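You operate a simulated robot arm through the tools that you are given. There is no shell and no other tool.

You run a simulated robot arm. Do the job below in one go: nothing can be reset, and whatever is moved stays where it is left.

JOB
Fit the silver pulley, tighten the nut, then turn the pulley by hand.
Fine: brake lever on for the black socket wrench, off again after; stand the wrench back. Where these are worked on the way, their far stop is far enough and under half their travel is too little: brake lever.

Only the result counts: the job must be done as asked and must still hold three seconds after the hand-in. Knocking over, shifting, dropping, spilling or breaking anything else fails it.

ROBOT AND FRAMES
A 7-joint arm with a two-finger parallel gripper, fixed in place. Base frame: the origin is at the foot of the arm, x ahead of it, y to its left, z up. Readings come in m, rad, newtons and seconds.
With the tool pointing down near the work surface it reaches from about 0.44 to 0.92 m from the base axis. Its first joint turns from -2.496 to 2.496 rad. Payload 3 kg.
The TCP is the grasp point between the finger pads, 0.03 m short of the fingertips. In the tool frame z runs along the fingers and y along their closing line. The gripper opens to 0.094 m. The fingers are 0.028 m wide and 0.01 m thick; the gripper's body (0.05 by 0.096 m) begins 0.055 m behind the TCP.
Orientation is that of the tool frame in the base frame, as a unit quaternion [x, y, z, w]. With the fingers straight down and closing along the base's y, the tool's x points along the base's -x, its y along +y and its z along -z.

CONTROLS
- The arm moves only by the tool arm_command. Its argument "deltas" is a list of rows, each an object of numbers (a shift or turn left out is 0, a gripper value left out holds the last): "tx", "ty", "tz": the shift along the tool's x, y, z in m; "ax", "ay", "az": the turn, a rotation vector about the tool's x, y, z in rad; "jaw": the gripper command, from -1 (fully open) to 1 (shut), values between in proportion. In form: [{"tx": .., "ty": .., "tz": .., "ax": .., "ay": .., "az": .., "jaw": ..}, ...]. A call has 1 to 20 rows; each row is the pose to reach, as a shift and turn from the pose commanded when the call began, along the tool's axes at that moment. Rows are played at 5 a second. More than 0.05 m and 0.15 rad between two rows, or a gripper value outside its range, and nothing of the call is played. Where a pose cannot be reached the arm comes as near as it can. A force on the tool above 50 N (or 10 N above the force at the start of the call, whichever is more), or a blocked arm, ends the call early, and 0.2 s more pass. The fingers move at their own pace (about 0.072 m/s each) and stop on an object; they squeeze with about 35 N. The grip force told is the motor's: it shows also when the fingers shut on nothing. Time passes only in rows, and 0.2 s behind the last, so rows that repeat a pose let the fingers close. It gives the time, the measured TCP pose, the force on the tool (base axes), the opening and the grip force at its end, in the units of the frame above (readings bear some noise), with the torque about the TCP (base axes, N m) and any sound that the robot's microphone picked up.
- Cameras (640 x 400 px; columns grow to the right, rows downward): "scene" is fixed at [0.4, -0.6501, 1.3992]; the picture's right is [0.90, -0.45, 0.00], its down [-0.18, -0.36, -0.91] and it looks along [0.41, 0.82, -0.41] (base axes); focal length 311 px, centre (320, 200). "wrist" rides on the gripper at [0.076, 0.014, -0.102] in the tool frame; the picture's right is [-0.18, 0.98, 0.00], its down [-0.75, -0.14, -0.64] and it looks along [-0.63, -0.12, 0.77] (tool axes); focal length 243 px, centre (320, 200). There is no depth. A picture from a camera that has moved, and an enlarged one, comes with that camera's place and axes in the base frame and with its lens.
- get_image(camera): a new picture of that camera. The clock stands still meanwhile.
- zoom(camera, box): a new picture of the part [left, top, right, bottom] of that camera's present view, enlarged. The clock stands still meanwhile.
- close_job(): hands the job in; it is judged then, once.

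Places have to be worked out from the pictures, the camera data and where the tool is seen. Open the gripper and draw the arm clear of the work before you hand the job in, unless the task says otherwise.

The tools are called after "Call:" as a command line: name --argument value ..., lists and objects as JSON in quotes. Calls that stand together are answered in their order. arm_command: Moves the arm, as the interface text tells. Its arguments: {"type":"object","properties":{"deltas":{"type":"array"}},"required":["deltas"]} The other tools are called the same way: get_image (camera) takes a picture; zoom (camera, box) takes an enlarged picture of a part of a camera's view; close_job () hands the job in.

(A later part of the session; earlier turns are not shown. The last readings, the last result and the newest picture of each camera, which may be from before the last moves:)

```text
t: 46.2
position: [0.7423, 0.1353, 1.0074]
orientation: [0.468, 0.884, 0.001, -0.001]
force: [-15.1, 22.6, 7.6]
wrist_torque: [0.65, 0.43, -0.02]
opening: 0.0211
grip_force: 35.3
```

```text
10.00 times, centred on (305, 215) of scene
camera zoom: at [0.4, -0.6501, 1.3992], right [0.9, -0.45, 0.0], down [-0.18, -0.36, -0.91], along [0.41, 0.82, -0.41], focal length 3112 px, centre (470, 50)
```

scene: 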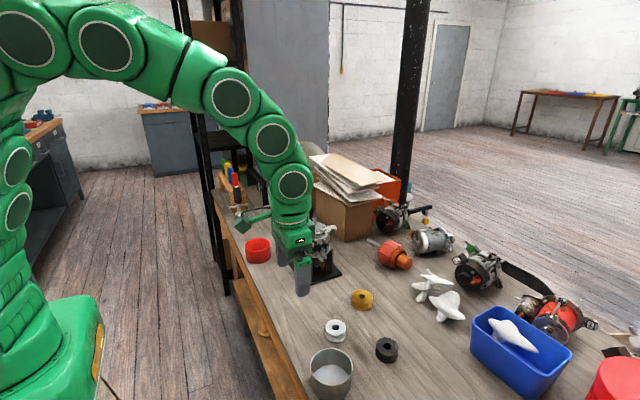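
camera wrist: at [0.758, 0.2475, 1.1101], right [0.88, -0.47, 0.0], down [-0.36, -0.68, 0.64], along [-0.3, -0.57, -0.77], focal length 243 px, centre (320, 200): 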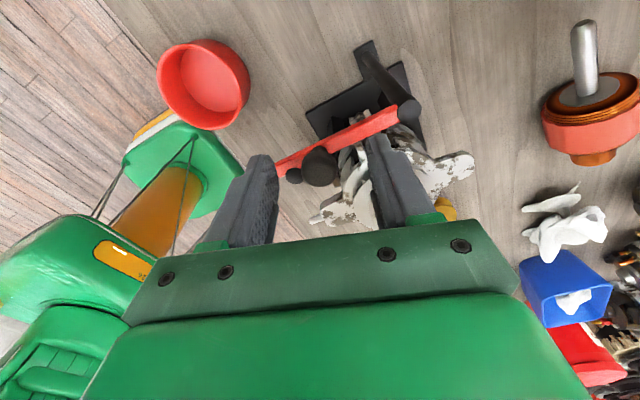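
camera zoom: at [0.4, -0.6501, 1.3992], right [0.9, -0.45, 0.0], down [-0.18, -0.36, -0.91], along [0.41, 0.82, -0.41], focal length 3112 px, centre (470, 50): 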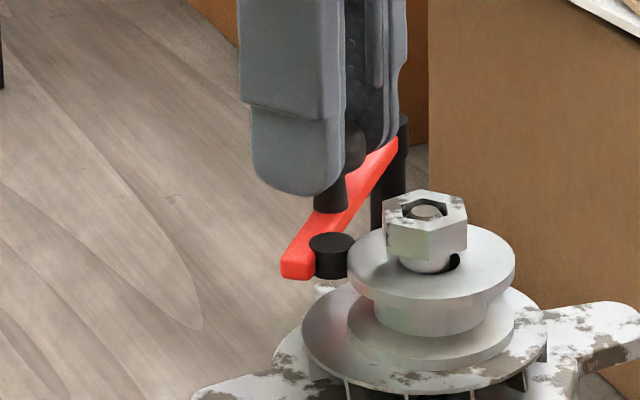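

There is now about 27 N tangential force, so the pad is on the pulley. But the motor top appears to have moved slightly in the picture, so I check whether the stand shifted.

Call:
zoom --camera "scene" --box '[240, 190, 400, 290]'

Call:
zoom --camera "wrist" --box '[240, 70, 440, 220]'

```text
4.00 times, centred on (320, 240) of scene
camera zoom: at [0.4, -0.6501, 1.3992], right [0.9, -0.45, 0.0], down [-0.18, -0.36, -0.91], along [0.41, 0.82, -0.41], focal length 1245 px, centre (320, 40)
```

zoom: 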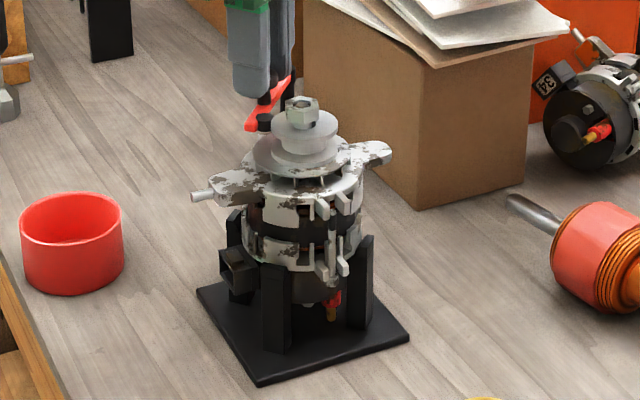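

```text
2.67 times, centred on (340, 145) of wrist
camera zoom: at [0.7108, 0.2047, 1.1108], right [0.92, 0.4, 0.0], down [0.31, -0.7, 0.64], along [0.26, -0.59, -0.77], focal length 647 px, centre (267, 347)
```

zoom: 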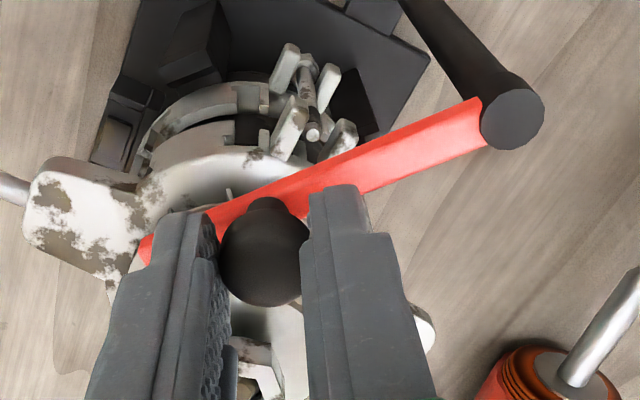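

The push was strong enough to move the motor assembly a millimetre or two, so I must keep side forces small from here. The pad is at its stop on the pulley. I ease back slightly and then open the fingers.

Call:
arm_command --deltas '[{"tx": 0.0008, "ty": -0.0003}, {"tx": 0.0016, "ty": -0.0005}, {"tx": 0.0016, "ty": -0.0005}]'

Call:
zoom --camera "scene" --box '[240, 190, 400, 290]'

Call:
zoom --camera "scene" --box '[275, 195, 335, 235]'

```text
t: 47.0
position: [0.7417, 0.1343, 1.0075]
orientation: [0.469, 0.883, 0.0, 0.0]
force: [6.6, 24.4, 6.6]
wrist_torque: [1.06, 0.08, -0.04]
opening: 0.0211
grip_force: 35.0
```

```text
4.00 times, centred on (320, 240) of scene
camera zoom: at [0.4, -0.6501, 1.3992], right [0.9, -0.45, 0.0], down [-0.18, -0.36, -0.91], along [0.41, 0.82, -0.41], focal length 1245 px, centre (320, 40)
```

zoom: 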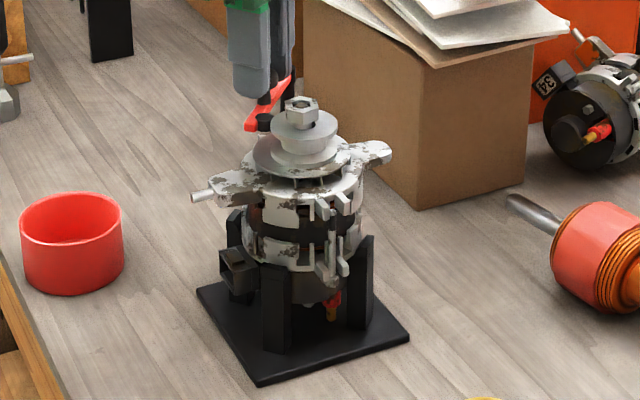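

```text
10.00 times, centred on (305, 215) of scene
camera zoom: at [0.4, -0.6501, 1.3992], right [0.9, -0.45, 0.0], down [-0.18, -0.36, -0.91], along [0.41, 0.82, -0.41], focal length 3112 px, centre (470, 50)
```

zoom: 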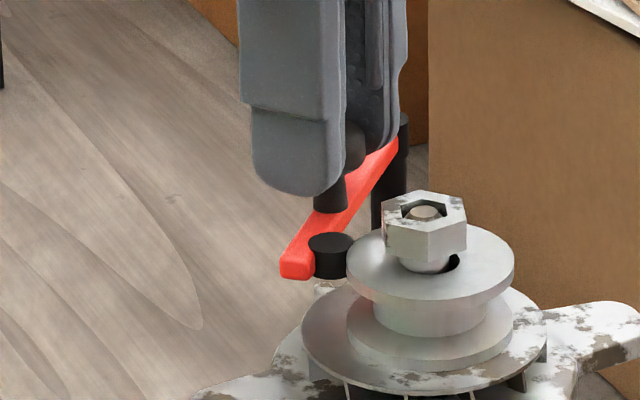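

Still about 25 N along +y, so I relax a bit more in that direction before letting go.

Call:
arm_command --deltas '[{"tx": 0.0012, "ty": 0.0014}, {"tx": 0.0018, "ty": 0.0018}, {"tx": 0.0018, "ty": 0.0018}]'

Call:
zoom --camera "scene" --box '[275, 195, 335, 235]'

```text
t: 47.8
position: [0.7417, 0.1348, 1.0075]
orientation: [0.469, 0.883, -0.001, 0.0]
force: [2.2, -4.6, 6.9]
wrist_torque: [-0.38, -0.23, -0.22]
opening: 0.0209
grip_force: 35.2
```

```text
10.00 times, centred on (305, 215) of scene
camera zoom: at [0.4, -0.6501, 1.3992], right [0.9, -0.45, 0.0], down [-0.18, -0.36, -0.91], along [0.41, 0.82, -0.41], focal length 3112 px, centre (470, 50)
```

zoom: 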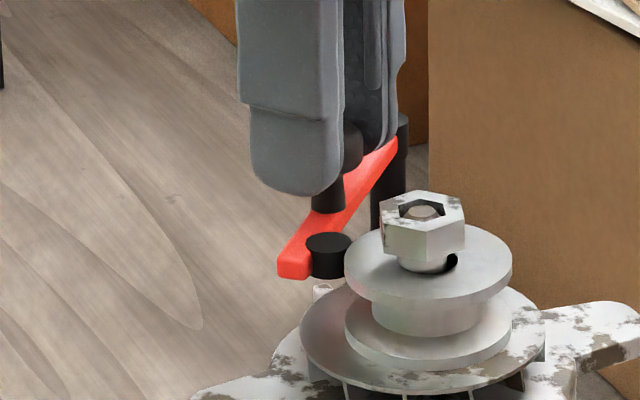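

The force is now near zero and the pad still touches the pulley. I open the fingers and rise clear of the knob.

Call:
arm_command --deltas '[{"jaw": 0.4}, {"jaw": 0.1}, {"jaw": 0.0}, {"jaw": 0.0}, {"tz": -0.03}, {"tz": -0.07}, {"tz": -0.1}, {"tz": -0.1}]'

Call:
zoom --camera "scene" --box '[275, 195, 335, 235]'

Call:
zoom --camera "scene" --box '[240, 190, 400, 290]'

Call:
get_image --camera "wrist"

```text
t: 49.6
position: [0.7413, 0.1366, 1.1109]
orientation: [0.468, 0.884, 0.0, 0.0]
force: [-0.4, -0.8, 0.0]
wrist_torque: [0.04, -0.04, 0.02]
opening: 0.0467
grip_force: 0.1
```

```text
10.00 times, centred on (305, 215) of scene
camera zoom: at [0.4, -0.6501, 1.3992], right [0.9, -0.45, 0.0], down [-0.18, -0.36, -0.91], along [0.41, 0.82, -0.41], focal length 3112 px, centre (470, 50)
```

zoom: 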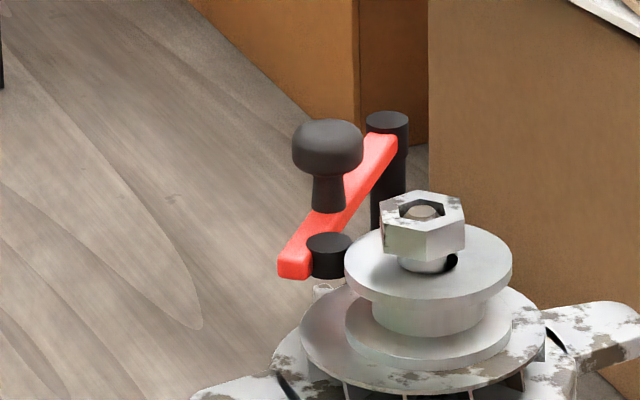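

```text
4.00 times, centred on (320, 240) of scene
camera zoom: at [0.4, -0.6501, 1.3992], right [0.9, -0.45, 0.0], down [-0.18, -0.36, -0.91], along [0.41, 0.82, -0.41], focal length 1245 px, centre (320, 40)
```

zoom: 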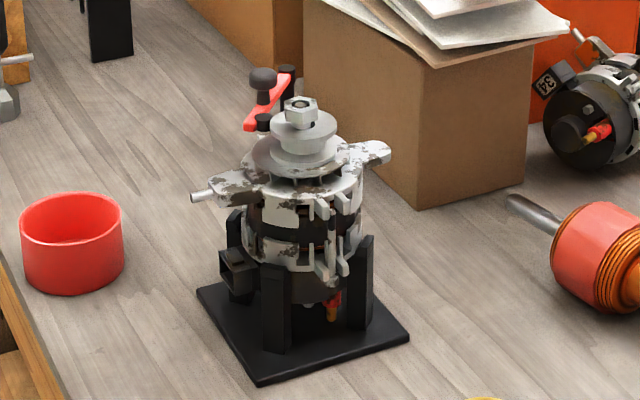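

```text
taken
camera wrist: at [0.7109, 0.2069, 1.2122], right [0.92, 0.4, 0.0], down [0.31, -0.7, 0.64], along [0.26, -0.59, -0.77], focal length 243 px, centre (320, 200)
```

wrist: 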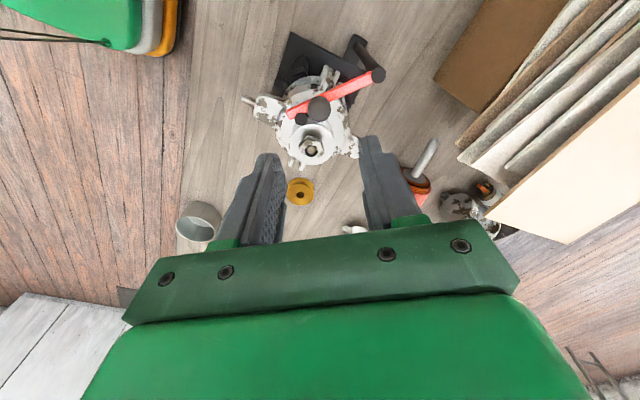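

The lever stays at the braked position with its pad on the pulley, and the assembly has shifted only about 2 mm. I re-measure the nut and shaft with the wrist camera before fetching the wrench.

Call:
zoom --camera "wrist" --box '[280, 120, 340, 170]'

Call:
zoom --camera "wrist" --box '[240, 50, 400, 170]'

Call:
zoom --camera "scene" --box '[300, 205, 335, 230]'

```text
8.00 times, centred on (310, 145) of wrist
camera zoom: at [0.7109, 0.2069, 1.2122], right [0.92, 0.4, 0.0], down [0.31, -0.7, 0.64], along [0.26, -0.59, -0.77], focal length 1941 px, centre (400, 640)
```

zoom: 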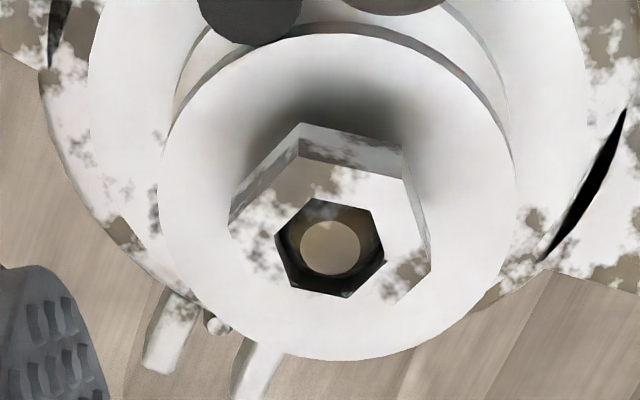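

```text
3.33 times, centred on (320, 110) of wrist
camera zoom: at [0.7109, 0.2069, 1.2122], right [0.92, 0.4, 0.0], down [0.31, -0.7, 0.64], along [0.26, -0.59, -0.77], focal length 809 px, centre (320, 500)
```

zoom: 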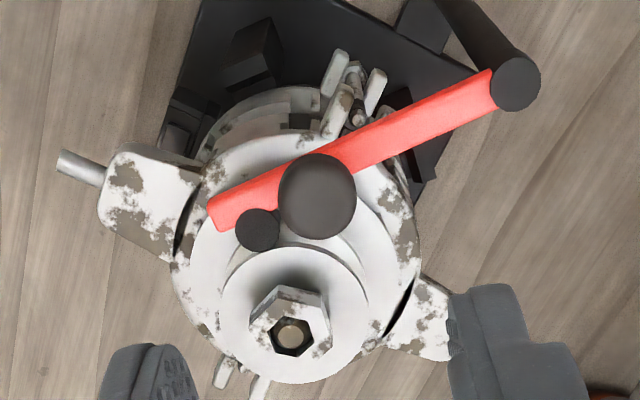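

```text
16.00 times, centred on (318, 218) of scene
camera zoom: at [0.4, -0.6501, 1.3992], right [0.9, -0.45, 0.0], down [-0.18, -0.36, -0.91], along [0.41, 0.82, -0.41], focal length 4979 px, centre (360, -80)
```

zoom: 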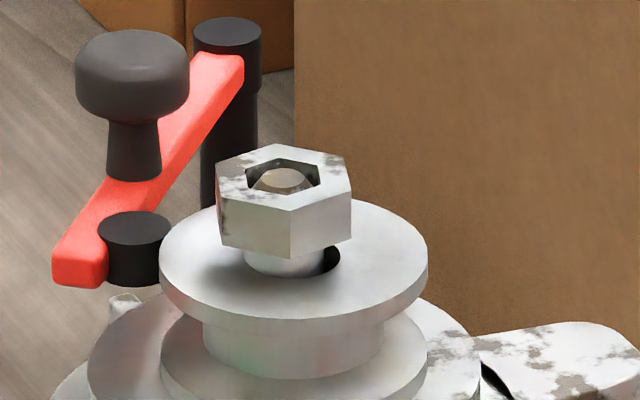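

The shaft and nut are now at about (0.7515, 0.089), with the nut top at z 0.984. I go to fetch the black "24" wrench, turning the wrist counter-clockwise on the way so that it later has plenty of clockwise range.

Call:
arm_command --deltas '[{"tx": 0.0189, "ty": 0.004, "tz": 0.0029, "az": -0.1499}, {"tx": 0.0378, "ty": 0.0079, "tz": 0.0059, "az": -0.2998}, {"tx": 0.0567, "ty": 0.0119, "tz": 0.0088, "az": -0.4496}, {"tx": 0.0756, "ty": 0.0159, "tz": 0.0118, "az": -0.5995}, {"tx": 0.0945, "ty": 0.0198, "tz": 0.0147, "az": -0.7494}, {"tx": 0.1134, "ty": 0.0238, "tz": 0.0176, "az": -0.8993}, {"tx": 0.1323, "ty": 0.0278, "tz": 0.0206, "az": -1.0492}, {"tx": 0.1512, "ty": 0.0317, "tz": 0.0235, "az": -1.199}, {"tx": 0.17, "ty": 0.0357, "tz": 0.0265, "az": -1.3489}, {"tx": 0.1889, "ty": 0.0396, "tz": 0.0294, "az": -1.4988}, {"tx": 0.2078, "ty": 0.0436, "tz": 0.0324, "az": -1.6487}, {"tx": 0.2267, "ty": 0.0476, "tz": 0.0353, "az": -1.7986}, {"tx": 0.2456, "ty": 0.0515, "tz": 0.0382, "az": -1.9484}, {"tx": 0.2645, "ty": 0.0555, "tz": 0.0412, "az": -2.0983}, {"tx": 0.2834, "ty": 0.0595, "tz": 0.0441, "az": -2.2482}, {"tx": 0.3023, "ty": 0.0634, "tz": 0.0471, "az": -2.3981}, {"tx": 0.3212, "ty": 0.0674, "tz": 0.05, "az": -2.548}, {"tx": 0.3212, "ty": 0.0674, "tz": 0.05, "az": -2.548}]'

Call:
get_image --camera "wrist"

Call:
get_image --camera "scene"

```text
t: 53.4
position: [0.6166, 0.4418, 1.0599]
orientation: [0.709, -0.705, 0.0, 0.0]
force: [-0.3, 0.3, -0.6]
wrist_torque: [-0.01, 0.01, 0.01]
opening: 0.0472
grip_force: 0.1
```

```text
taken
camera wrist: at [0.6018, 0.3635, 1.1611], right [-0.98, 0.18, 0.0], down [0.14, 0.75, 0.64], along [0.12, 0.63, -0.77], focal length 243 px, centre (320, 200)
```

wrist: 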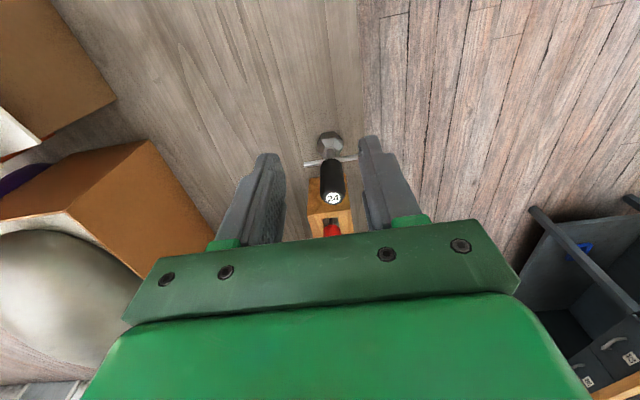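

```text
taken
```

scene: 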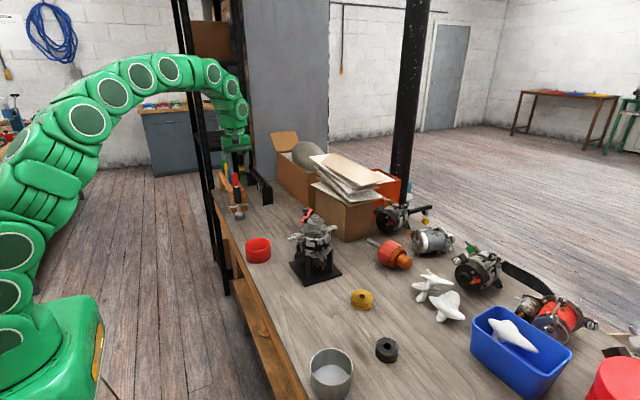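

The wrench stands just ahead of the tool. I zoom in to locate its axis, its T-bar and the gap to the wooden rack.

Call:
zoom --camera "wrist" --box '[280, 110, 380, 230]'

Call:
zoom --camera "scene" --box '[215, 155, 275, 225]'

```text
3.33 times, centred on (330, 170) of wrist
camera zoom: at [0.6018, 0.3635, 1.1611], right [-0.98, 0.18, 0.0], down [0.14, 0.75, 0.64], along [0.12, 0.63, -0.77], focal length 809 px, centre (287, 300)
```

zoom: 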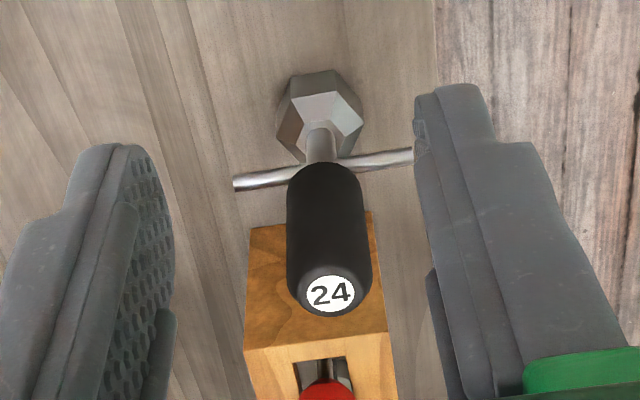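

```text
5.71 times, centred on (245, 190) of scene
camera zoom: at [0.4, -0.6501, 1.3992], right [0.9, -0.45, 0.0], down [-0.18, -0.36, -0.91], along [0.41, 0.82, -0.41], focal length 1778 px, centre (749, 257)
```

zoom: 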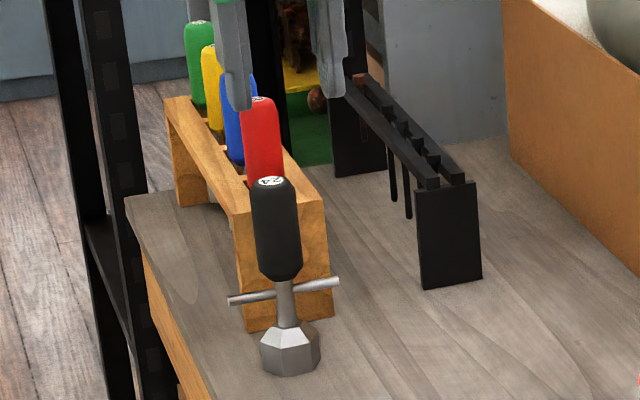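

The wrench's axis is at (0.619, 0.5475), its top at z 0.938, the grip spans about z 0.861–0.938 and the rack face is about 7 cm behind. I position above it with the fingers wider and check alignment.

Call:
arm_command --deltas '[{"tx": -0.03, "ty": -0.001, "tz": 0.01, "jaw": -0.3}, {"tx": -0.065, "ty": -0.002, "tz": 0.02}, {"tx": -0.095, "ty": -0.003, "tz": 0.03}, {"tx": -0.108, "ty": -0.0032, "tz": 0.04}, {"tx": -0.108, "ty": -0.0032, "tz": 0.04}]'

Call:
get_image --camera "wrist"

Call:
zoom --camera "wrist" --box '[270, 60, 390, 200]'

Call:
zoom --camera "scene" --box '[215, 145, 275, 215]'

```text
t: 54.6
position: [0.619, 0.55, 1.0172]
orientation: [0.708, -0.706, 0.001, 0.0]
force: [-0.3, -0.5, 0.9]
wrist_torque: [-0.02, 0.01, -0.01]
opening: 0.0612
grip_force: 0.1
```

```text
taken
camera wrist: at [0.6047, 0.4718, 1.1204], right [-0.98, 0.18, 0.0], down [0.14, 0.75, 0.64], along [0.12, 0.63, -0.77], focal length 243 px, centre (320, 200)
```

wrist: 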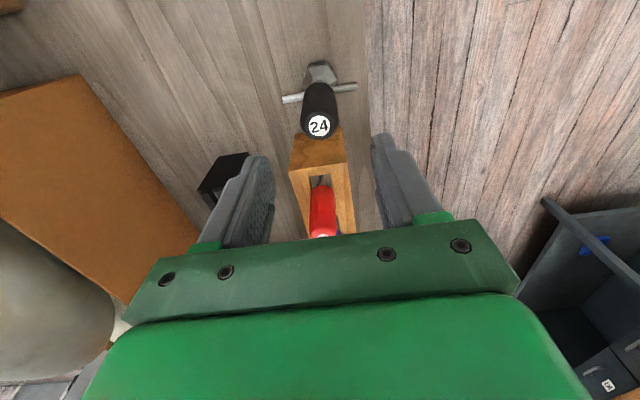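

```text
2.86 times, centred on (330, 130) of wrist
camera zoom: at [0.6047, 0.4718, 1.1204], right [-0.98, 0.18, 0.0], down [0.14, 0.75, 0.64], along [0.12, 0.63, -0.77], focal length 693 px, centre (291, 400)
```

zoom: 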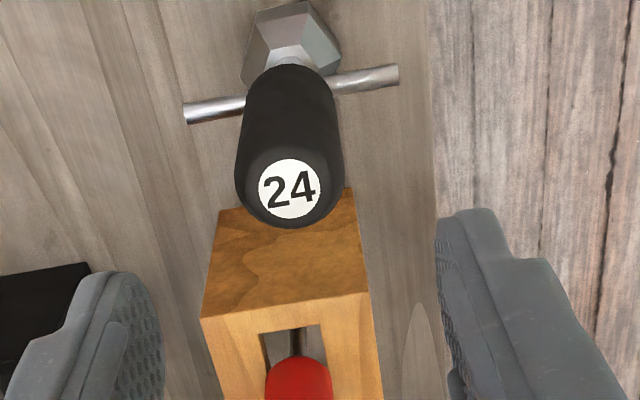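

```text
5.71 times, centred on (245, 180) of scene
camera zoom: at [0.4, -0.6501, 1.3992], right [0.9, -0.45, 0.0], down [-0.18, -0.36, -0.91], along [0.41, 0.82, -0.41], focal length 1778 px, centre (749, 314)
```

zoom: 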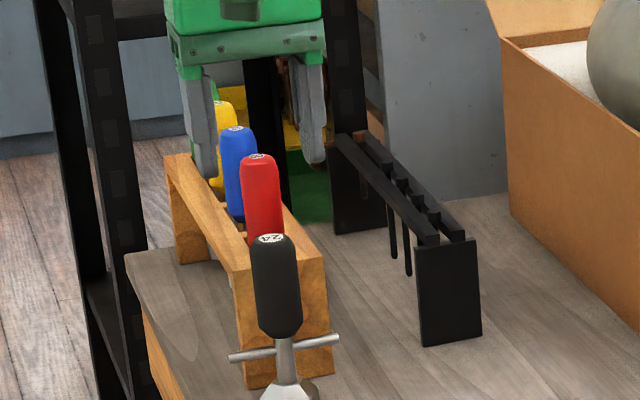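

The wrench axis at (0.619, 0.548) matches the tool position. I descend until the fingertips are about 14 mm above the T-bar and grip the handle.

Call:
arm_command --deltas '[{"tz": 0.04}, {"tz": 0.075}, {"tz": 0.1}, {"tz": 0.116}, {"tz": 0.116}]'

Call:
get_image --camera "wrist"

Call:
zoom --camera "scene" --box '[215, 155, 275, 225]'

```text
t: 55.8
position: [0.6211, 0.5481, 0.901]
orientation: [0.708, -0.706, 0.0, 0.0]
force: [-0.4, 0.5, -0.6]
wrist_torque: [0.0, 0.01, 0.0]
opening: 0.061
grip_force: 0.1
```

```text
taken
camera wrist: at [0.6074, 0.4706, 1.0045], right [-0.98, 0.18, 0.0], down [0.14, 0.75, 0.64], along [0.12, 0.63, -0.77], focal length 243 px, centre (320, 200)
```

wrist: 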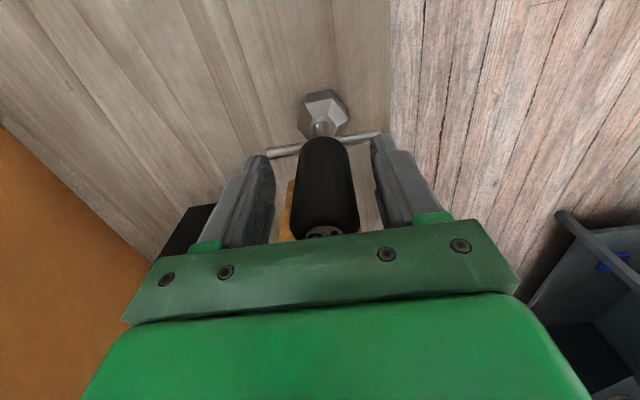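

```text
5.71 times, centred on (245, 190) of scene
camera zoom: at [0.4, -0.6501, 1.3992], right [0.9, -0.45, 0.0], down [-0.18, -0.36, -0.91], along [0.41, 0.82, -0.41], focal length 1778 px, centre (749, 257)
```

zoom: 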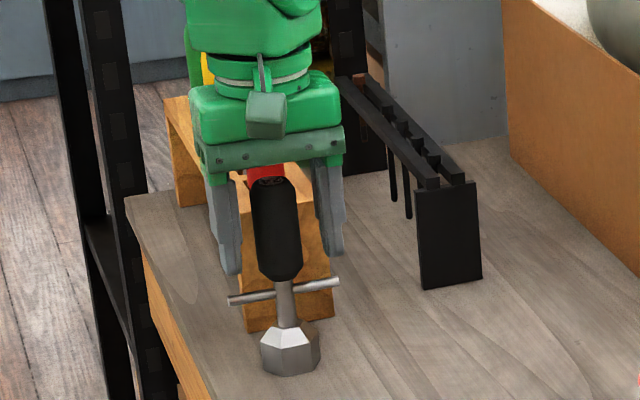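

The tool has drifted 2 mm in x, so I correct that first to close evenly on the handle, then grip.

Call:
arm_command --deltas '[{"tx": -0.001, "ty": 0.002}, {"tx": -0.001, "ty": 0.002, "jaw": 0.1}, {"tx": -0.001, "ty": 0.002, "jaw": 0.5}, {"tx": -0.001, "ty": 0.002, "jaw": 1}, {"tx": -0.001, "ty": 0.002, "jaw": 1}, {"tx": -0.001, "ty": 0.002, "jaw": 1}]'

Call:
get_image --camera "wrist"

Call:
zoom --camera "scene" --box '[215, 155, 275, 225]'

```text
t: 57.2
position: [0.6203, 0.5483, 0.902]
orientation: [0.708, -0.707, 0.001, 0.0]
force: [1.0, -1.2, 0.2]
wrist_torque: [0.02, -0.14, -0.03]
opening: 0.0315
grip_force: 35.3
```

```text
taken
camera wrist: at [0.6049, 0.4718, 1.0045], right [-0.98, 0.18, 0.0], down [0.14, 0.75, 0.64], along [0.12, 0.63, -0.77], focal length 243 px, centre (320, 200)
```

wrist: 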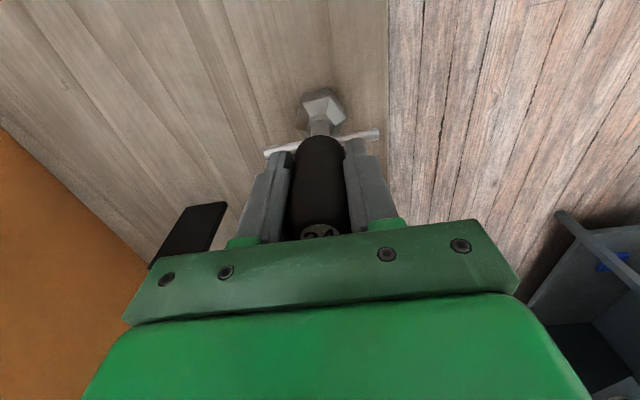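

```text
5.71 times, centred on (245, 190) of scene
camera zoom: at [0.4, -0.6501, 1.3992], right [0.9, -0.45, 0.0], down [-0.18, -0.36, -0.91], along [0.41, 0.82, -0.41], focal length 1778 px, centre (749, 257)
```

zoom: 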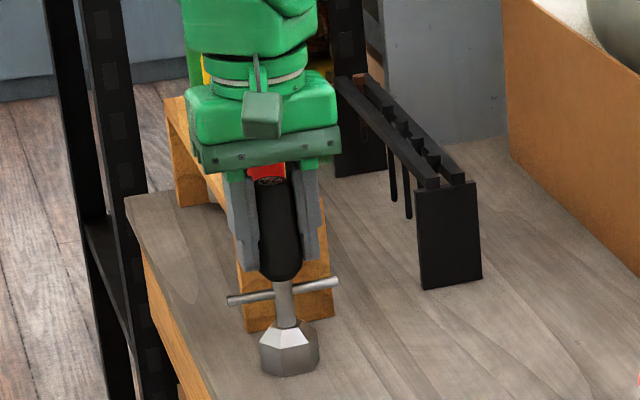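

The wrench is gripped at 31.5 mm. I take a close look at the socket's hexagon angle before lifting, so I can match it to the nut.

Call:
zoom --camera "wrist" --box '[290, 80, 360, 140]'

Call:
zoom --camera "scene" --box '[255, 205, 275, 225]'

```text
6.67 times, centred on (325, 110) of wrist
camera zoom: at [0.6049, 0.4718, 1.0045], right [-0.98, 0.18, 0.0], down [0.14, 0.75, 0.64], along [0.12, 0.63, -0.77], focal length 1618 px, centre (287, 800)
```

zoom: 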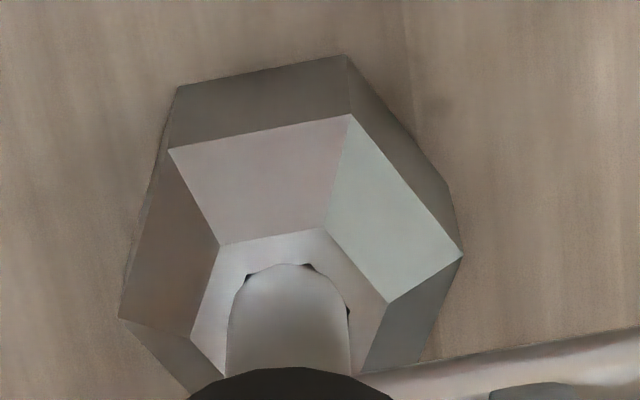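

```text
16.00 times, centred on (265, 215) of scene
camera zoom: at [0.4, -0.6501, 1.3992], right [0.9, -0.45, 0.0], down [-0.18, -0.36, -0.91], along [0.41, 0.82, -0.41], focal length 4979 px, centre (1200, -40)
```

zoom: 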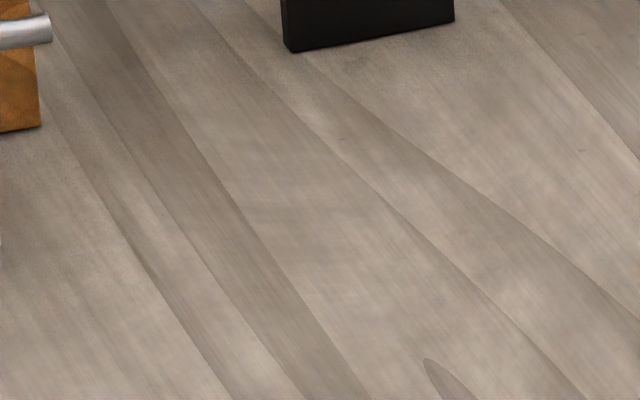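

The socket's flats face ±y at this wrist angle, while the nut's flats lie about 10° further counter-clockwise. I lift the wrench straight up, check the hold, and then carry it over.

Call:
arm_command --deltas '[{"tz": -0.01}, {"tz": -0.04}, {"tz": -0.08}, {"tz": -0.12}, {"tz": -0.16}, {"tz": -0.2}, {"tz": -0.2375}, {"tz": -0.2375}]'

Call:
get_image --camera "wrist"

Call:
zoom --camera "scene" --box '[200, 90, 300, 210]'

```text
t: 59.0
position: [0.613, 0.5397, 1.1282]
orientation: [0.708, -0.707, 0.0, 0.001]
force: [0.1, -0.2, -2.6]
wrist_torque: [-0.03, 0.02, 0.0]
opening: 0.0315
grip_force: 34.9
out of reach, approached as far as the arm can: row 7, 8
```

```text
taken
camera wrist: at [0.5986, 0.4636, 1.23], right [-0.98, 0.18, 0.0], down [0.14, 0.75, 0.64], along [0.12, 0.63, -0.77], focal length 243 px, centre (320, 200)
```

wrist: 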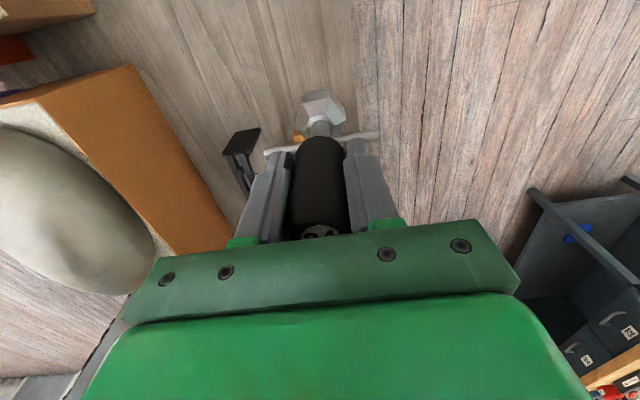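

```text
3.33 times, centred on (250, 150) of scene
camera zoom: at [0.4, -0.6501, 1.3992], right [0.9, -0.45, 0.0], down [-0.18, -0.36, -0.91], along [0.41, 0.82, -0.41], focal length 1037 px, centre (553, 367)
```

zoom: 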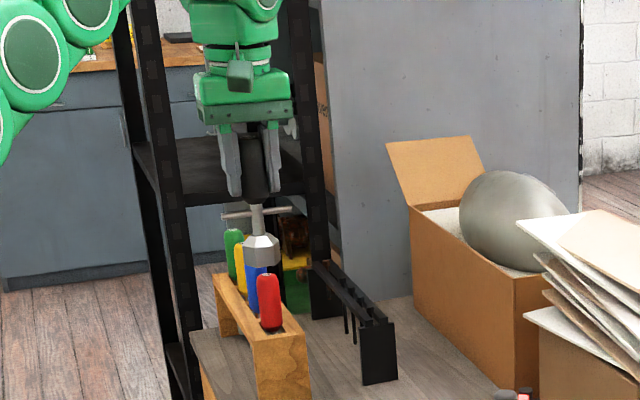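

The wrench hangs straight in the grip; the arm only ran into its height limit there. I carry it inward along a path that avoids passing over the lever knob, stopping short of the motor.

Call:
arm_command --deltas '[{"tx": 0.035, "ty": -0.004, "tz": 0.01}, {"tx": 0.08, "ty": -0.009, "tz": 0.01}, {"tx": 0.125, "ty": -0.014, "tz": 0.01}, {"tx": 0.17, "ty": -0.019, "tz": 0.01}, {"tx": 0.215, "ty": -0.024, "tz": 0.01}, {"tx": 0.26, "ty": -0.029, "tz": 0.01}, {"tx": 0.305, "ty": -0.034, "tz": 0.01}, {"tx": 0.35, "ty": -0.039, "tz": 0.01}, {"tx": 0.395, "ty": -0.044, "tz": 0.01}, {"tx": 0.43, "ty": -0.047, "tz": 0.01}, {"tx": 0.4585, "ty": -0.05, "tz": 0.01}, {"tx": 0.4585, "ty": -0.05, "tz": 0.01}]'

Call:
get_image --camera "wrist"

Call:
zoom --camera "scene" --box '[250, 130, 370, 230]'

```text
t: 61.6
position: [0.6646, 0.0842, 1.1186]
orientation: [0.708, -0.706, 0.0, 0.001]
force: [0.4, -0.6, -1.4]
wrist_torque: [-0.03, 0.01, 0.02]
opening: 0.0314
grip_force: 34.9
```

```text
taken
camera wrist: at [0.6494, 0.0071, 1.2213], right [-0.98, 0.18, 0.0], down [0.14, 0.75, 0.64], along [0.12, 0.63, -0.77], focal length 243 px, centre (320, 200)
```

wrist: 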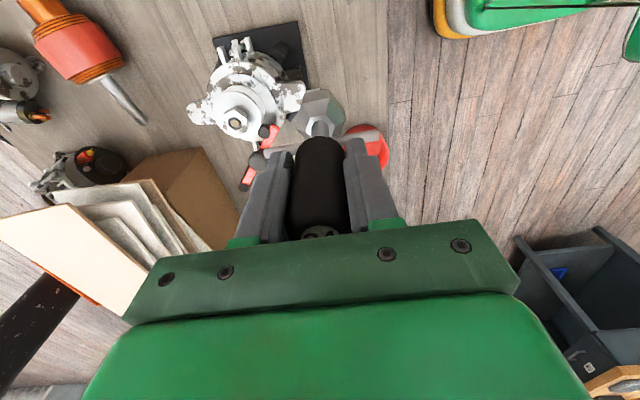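

```text
4.00 times, centred on (310, 180) of scene
camera zoom: at [0.4, -0.6501, 1.3992], right [0.9, -0.45, 0.0], down [-0.18, -0.36, -0.91], along [0.41, 0.82, -0.41], focal length 1245 px, centre (360, 280)
```

zoom: 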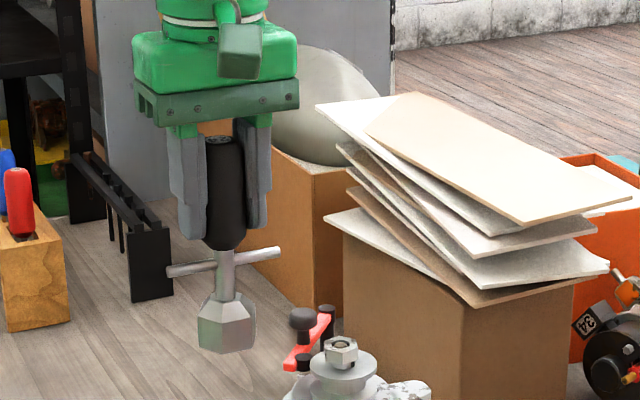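

The wrench hangs straight, with its socket bottom near z 1.009. I zoom on the nut from this angle to get another estimate of its position and orientation.

Call:
zoom --camera "wrist" --box '[205, 95, 265, 145]'

Call:
zoom --camera "wrist" --box '[280, 70, 360, 150]'

Call:
zoom --camera "scene" --box '[295, 200, 335, 230]'

```text
8.00 times, centred on (235, 120) of wrist
camera zoom: at [0.6494, 0.0071, 1.2213], right [-0.98, 0.18, 0.0], down [0.14, 0.75, 0.64], along [0.12, 0.63, -0.77], focal length 1941 px, centre (1000, 840)
```

zoom: 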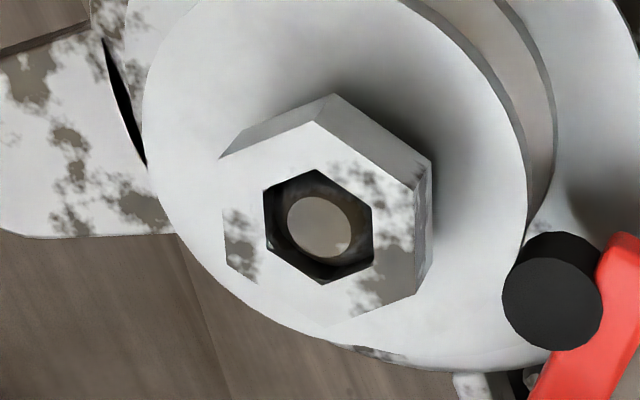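

```text
5.00 times, centred on (320, 110) of wrist
camera zoom: at [0.6494, 0.0071, 1.2213], right [-0.98, 0.18, 0.0], down [0.14, 0.75, 0.64], along [0.12, 0.63, -0.77], focal length 1213 px, centre (320, 650)
```

zoom: 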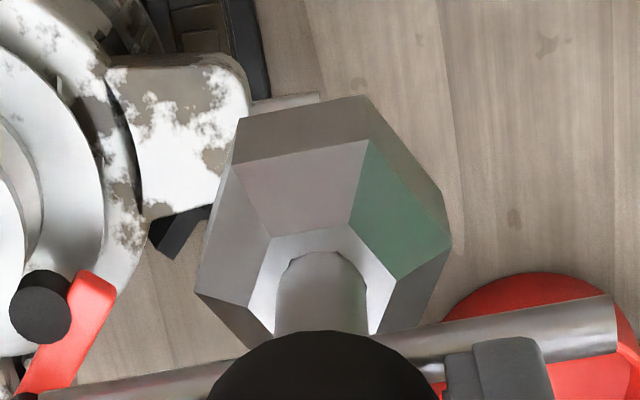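

```text
13.33 times, centred on (315, 215) of scene
camera zoom: at [0.4, -0.6501, 1.3992], right [0.9, -0.45, 0.0], down [-0.18, -0.36, -0.91], along [0.41, 0.82, -0.41], focal length 4149 px, centre (387, 0)
```

zoom: 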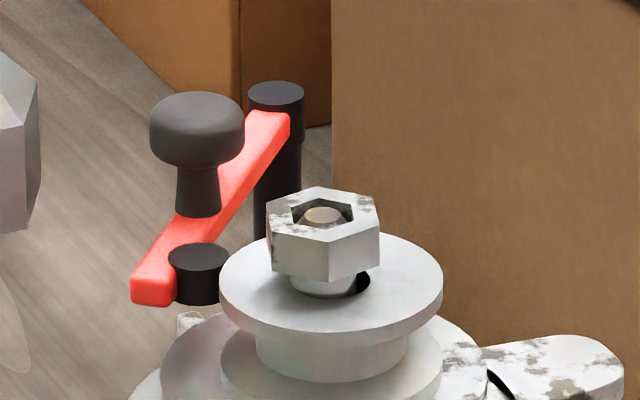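

The nut is at about (0.7518, 0.0887), with its flats at about 40° against the socket's 29°. I move over the shaft while turning 0.2 rad counter-clockwise to align the hexagons, staying above the nut.

Call:
arm_command --deltas '[{"tx": -0.002, "ty": -0.03, "az": -0.07}, {"tx": -0.003, "ty": -0.06, "az": -0.14}, {"tx": -0.0043, "ty": -0.0886, "az": -0.2}, {"tx": -0.0043, "ty": -0.0886, "az": -0.2}, {"tx": -0.0043, "ty": -0.0886, "az": -0.2}]'

Call:
get_image --camera "wrist"

Call:
zoom --camera "wrist" --box '[270, 60, 370, 150]'

Call:
zoom --camera "scene" --box '[290, 180, 340, 230]'

```text
t: 62.8
position: [0.753, 0.0886, 1.1185]
orientation: [0.775, -0.632, 0.0, 0.0]
force: [-0.2, 0.3, -2.5]
wrist_torque: [-0.02, -0.03, 0.0]
opening: 0.0317
grip_force: 35.1
```

```text
taken
camera wrist: at [0.7541, 0.0101, 1.2217], right [-1.0, -0.02, 0.0], down [-0.01, 0.77, 0.64], along [-0.01, 0.64, -0.77], focal length 243 px, centre (320, 200)
```

wrist: 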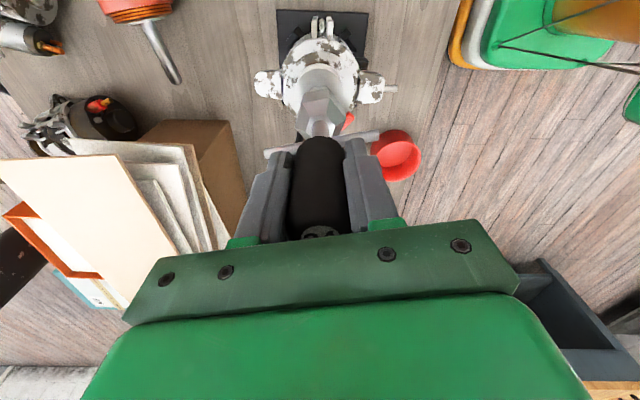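

```text
4.44 times, centred on (320, 105) of wrist
camera zoom: at [0.7541, 0.0101, 1.2217], right [-1.0, -0.02, 0.0], down [-0.01, 0.77, 0.64], along [-0.01, 0.64, -0.77], focal length 1078 px, centre (320, 622)
```

zoom: 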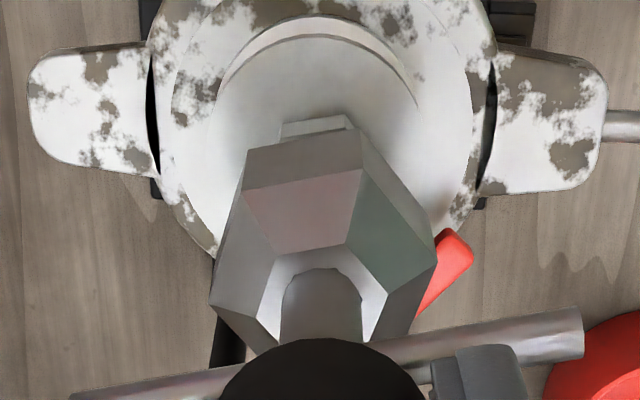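

```text
8.00 times, centred on (315, 205) of scene
camera zoom: at [0.4, -0.6501, 1.3992], right [0.9, -0.45, 0.0], down [-0.18, -0.36, -0.91], along [0.41, 0.82, -0.41], focal length 2489 px, centre (360, 160)
```

zoom: 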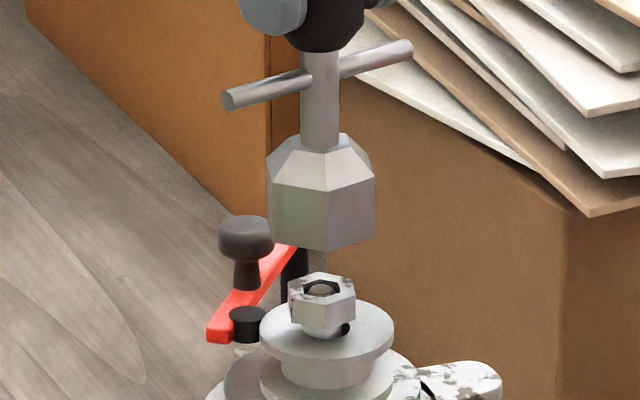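

The socket edges run parallel to the nut's, and the axes agree within about 1 mm. I lower to just above the nut, with a 0.6 mm trim.

Call:
arm_command --deltas '[{"tx": 0.0002, "ty": 0.0007, "tz": 0.01}, {"tx": 0.0002, "ty": 0.0007, "tz": 0.02}, {"tx": 0.0002, "ty": 0.0007, "tz": 0.023}, {"tx": 0.0002, "ty": 0.0007, "tz": 0.023}]'

Call:
zoom --camera "wrist" --box '[270, 60, 370, 150]'

Call:
zoom --camera "scene" --box '[290, 190, 340, 230]'

```text
t: 63.8
position: [0.7509, 0.0867, 1.0959]
orientation: [0.775, -0.632, 0.0, -0.001]
force: [-0.3, -0.3, -2.3]
wrist_torque: [0.01, 0.01, 0.02]
opening: 0.0316
grip_force: 34.7
```

```text
4.44 times, centred on (320, 105) of wrist
camera zoom: at [0.7532, 0.0086, 1.1984], right [-1.0, -0.02, 0.0], down [-0.01, 0.77, 0.64], along [-0.01, 0.64, -0.77], focal length 1078 px, centre (320, 622)
```

zoom: 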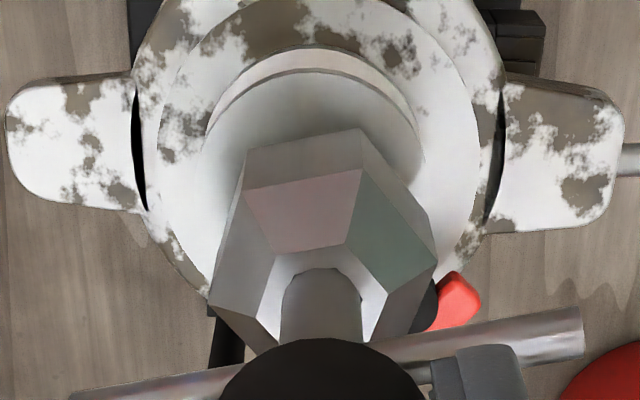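

```text
10.00 times, centred on (315, 210) of scene
camera zoom: at [0.4, -0.6501, 1.3992], right [0.9, -0.45, 0.0], down [-0.18, -0.36, -0.91], along [0.41, 0.82, -0.41], focal length 3112 px, centre (370, 100)
```

zoom: 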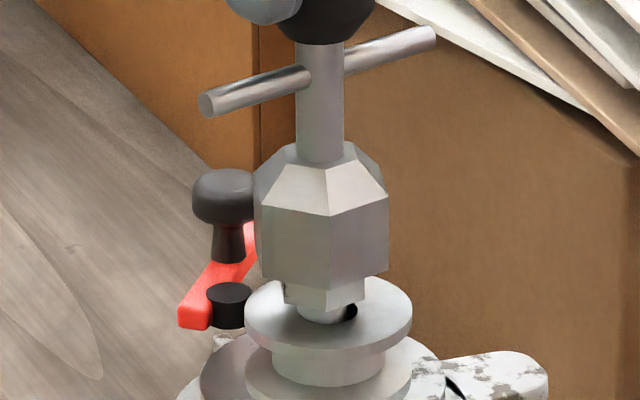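

The socket is about 2 mm above the nut. I correct a 1 mm drift in y and lower slowly onto the nut.

Call:
arm_command --deltas '[{"tx": -0.0011, "ty": -0.0003}, {"tx": -0.0011, "ty": -0.0003, "tz": 0.002}, {"tx": -0.0011, "ty": -0.0003, "tz": 0.004}, {"tx": -0.0011, "ty": -0.0003, "tz": 0.006}, {"tx": -0.0011, "ty": -0.0003, "tz": 0.006}]'

Call:
zoom --camera "scene" --box '[290, 190, 340, 230]'

```text
t: 65.0
position: [0.7522, 0.0885, 1.0894]
orientation: [0.775, -0.632, 0.0, 0.0]
force: [-0.7, -0.3, -2.9]
wrist_torque: [-0.01, -0.01, -0.05]
opening: 0.0317
grip_force: 35.0
```

```text
10.00 times, centred on (315, 210) of scene
camera zoom: at [0.4, -0.6501, 1.3992], right [0.9, -0.45, 0.0], down [-0.18, -0.36, -0.91], along [0.41, 0.82, -0.41], focal length 3112 px, centre (370, 100)
```

zoom: 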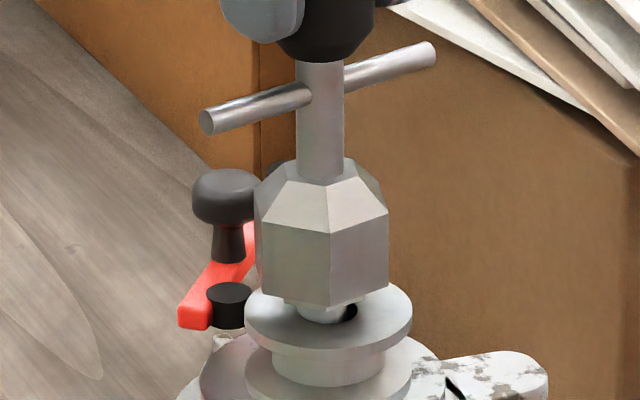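

The socket is sliding over the nut without any force. I lower another 5 mm to engage it fully.

Call:
arm_command --deltas '[{"tz": 0.002}, {"tz": 0.004}, {"tz": 0.006}, {"tz": 0.006}]'

Call:
zoom --camera "scene" --box '[290, 190, 340, 230]'

Call:
zoom --camera "wrist" --box '[270, 60, 370, 150]'

```text
t: 66.0
position: [0.7521, 0.0882, 1.0838]
orientation: [0.775, -0.632, 0.0, 0.0]
force: [1.1, -0.5, -3.4]
wrist_torque: [0.01, 0.02, 0.0]
opening: 0.0316
grip_force: 35.2
```

```text
10.00 times, centred on (315, 210) of scene
camera zoom: at [0.4, -0.6501, 1.3992], right [0.9, -0.45, 0.0], down [-0.18, -0.36, -0.91], along [0.41, 0.82, -0.41], focal length 3112 px, centre (370, 100)
```

zoom: 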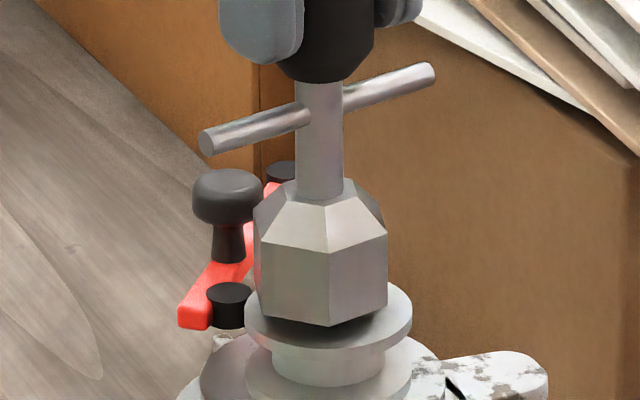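

```text
4.44 times, centred on (320, 105) of wrist
camera zoom: at [0.7534, 0.0092, 1.1863], right [-1.0, -0.02, 0.0], down [-0.01, 0.77, 0.64], along [-0.01, 0.64, -0.77], focal length 1078 px, centre (320, 622)
```

zoom: 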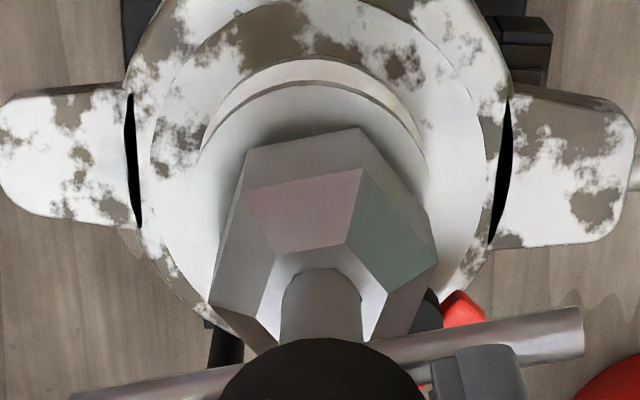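

The socket fully covers the nut, with its bottom at about z 0.974. I start turning clockwise and watch torque, side force and sounds.

Call:
arm_command --deltas '[{"tz": 0.001}, {"tx": 0.0, "ty": 0.0002, "tz": 0.001, "az": 0.15}, {"tx": 0.0, "ty": 0.0005, "tz": 0.001, "az": 0.3}, {"tx": -0.0001, "ty": 0.0007, "tz": 0.001, "az": 0.45}, {"tx": -0.0002, "ty": 0.0009, "tz": 0.001, "az": 0.6}, {"tx": -0.0003, "ty": 0.001, "tz": 0.001, "az": 0.75}, {"tx": -0.0005, "ty": 0.0012, "tz": 0.001, "az": 0.9}, {"tx": -0.0005, "ty": 0.0012, "tz": 0.001, "az": 0.9}]'

Call:
zoom --camera "scene" --box '[280, 180, 350, 240]'

Call:
get_image --camera "wrist"

```text
t: 67.8
position: [0.7499, 0.0886, 1.0831]
orientation: [-0.421, 0.907, 0.0, 0.0]
force: [1.1, 0.5, -2.3]
wrist_torque: [0.02, -0.01, 0.03]
opening: 0.0315
grip_force: 34.5
```

```text
6.67 times, centred on (315, 210) of scene
camera zoom: at [0.4, -0.6501, 1.3992], right [0.9, -0.45, 0.0], down [-0.18, -0.36, -0.91], along [0.41, 0.82, -0.41], focal length 2074 px, centre (353, 133)
```

zoom: 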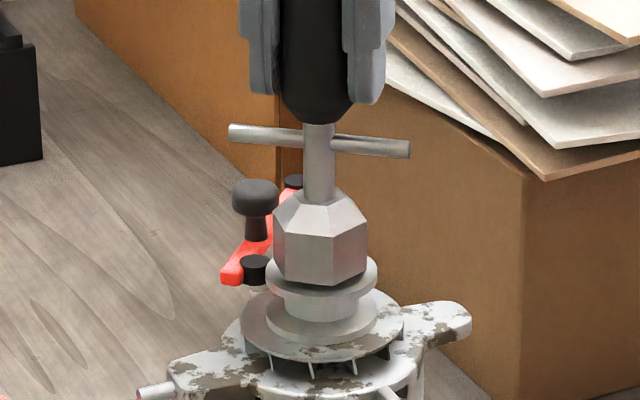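

```text
taken
camera wrist: at [0.6908, 0.0384, 1.1851], right [-0.63, 0.77, 0.0], down [0.59, 0.49, 0.64], along [0.5, 0.41, -0.77], focal length 243 px, centre (320, 200)
```

wrist: 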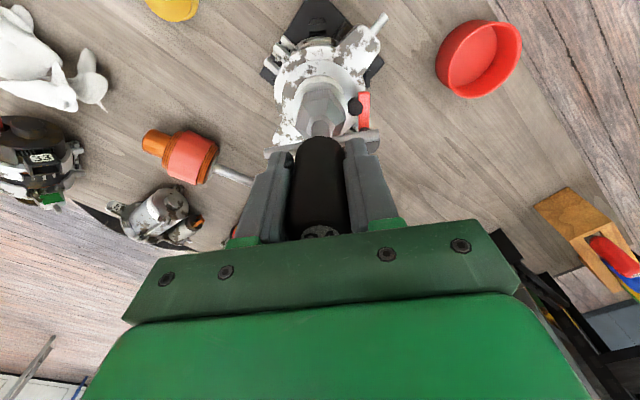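

There is hardly any resistance, so the nut should be running on the thread. I continue clockwise by 1.8 rad with a slight downward feed.

Call:
arm_command --deltas '[{"ty": 0.0, "tz": 0.0005, "az": 0.15}, {"tz": 0.001, "az": 0.3}, {"tz": 0.0015, "az": 0.45}, {"tz": 0.002, "az": 0.6}, {"tz": 0.002, "az": 0.75}, {"tz": 0.002, "az": 0.9}, {"tz": 0.002, "az": 1.05}, {"tz": 0.002, "az": 1.2}, {"tz": 0.002, "az": 1.35}, {"tz": 0.002, "az": 1.5}, {"tz": 0.002, "az": 1.65}, {"tz": 0.002, "az": 1.8}, {"tz": 0.002, "az": 1.8}]'

Call:
zoom --camera "scene" --box '[280, 180, 350, 240]'

Call:
get_image --camera "wrist"

```text
t: 70.6
position: [0.7523, 0.0887, 1.0798]
orientation: [0.448, 0.894, 0.0, 0.001]
force: [0.5, -0.1, -2.1]
wrist_torque: [-0.01, 0.0, -0.01]
opening: 0.0316
grip_force: 34.9
```

```text
6.67 times, centred on (315, 210) of scene
camera zoom: at [0.4, -0.6501, 1.3992], right [0.9, -0.45, 0.0], down [-0.18, -0.36, -0.91], along [0.41, 0.82, -0.41], focal length 2074 px, centre (353, 133)
```

zoom: 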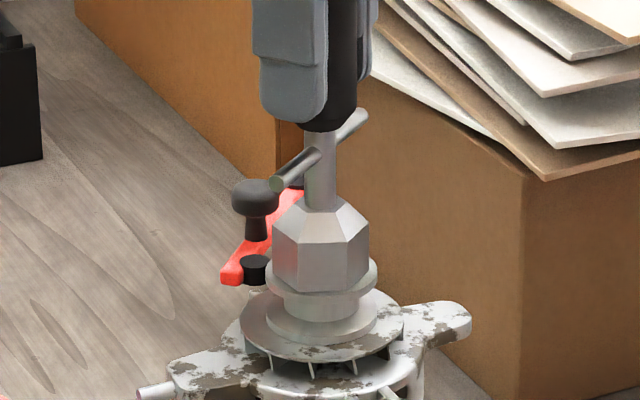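

```text
taken
camera wrist: at [0.7162, 0.157, 1.1826], right [0.9, 0.44, 0.0], down [0.34, -0.69, 0.64], along [0.28, -0.58, -0.77], focal length 243 px, centre (320, 200)
```

wrist: 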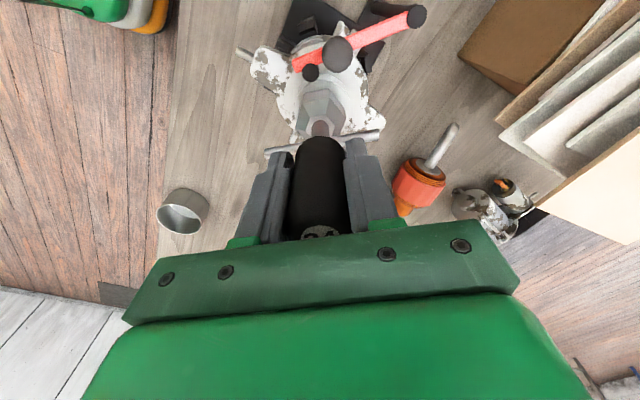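

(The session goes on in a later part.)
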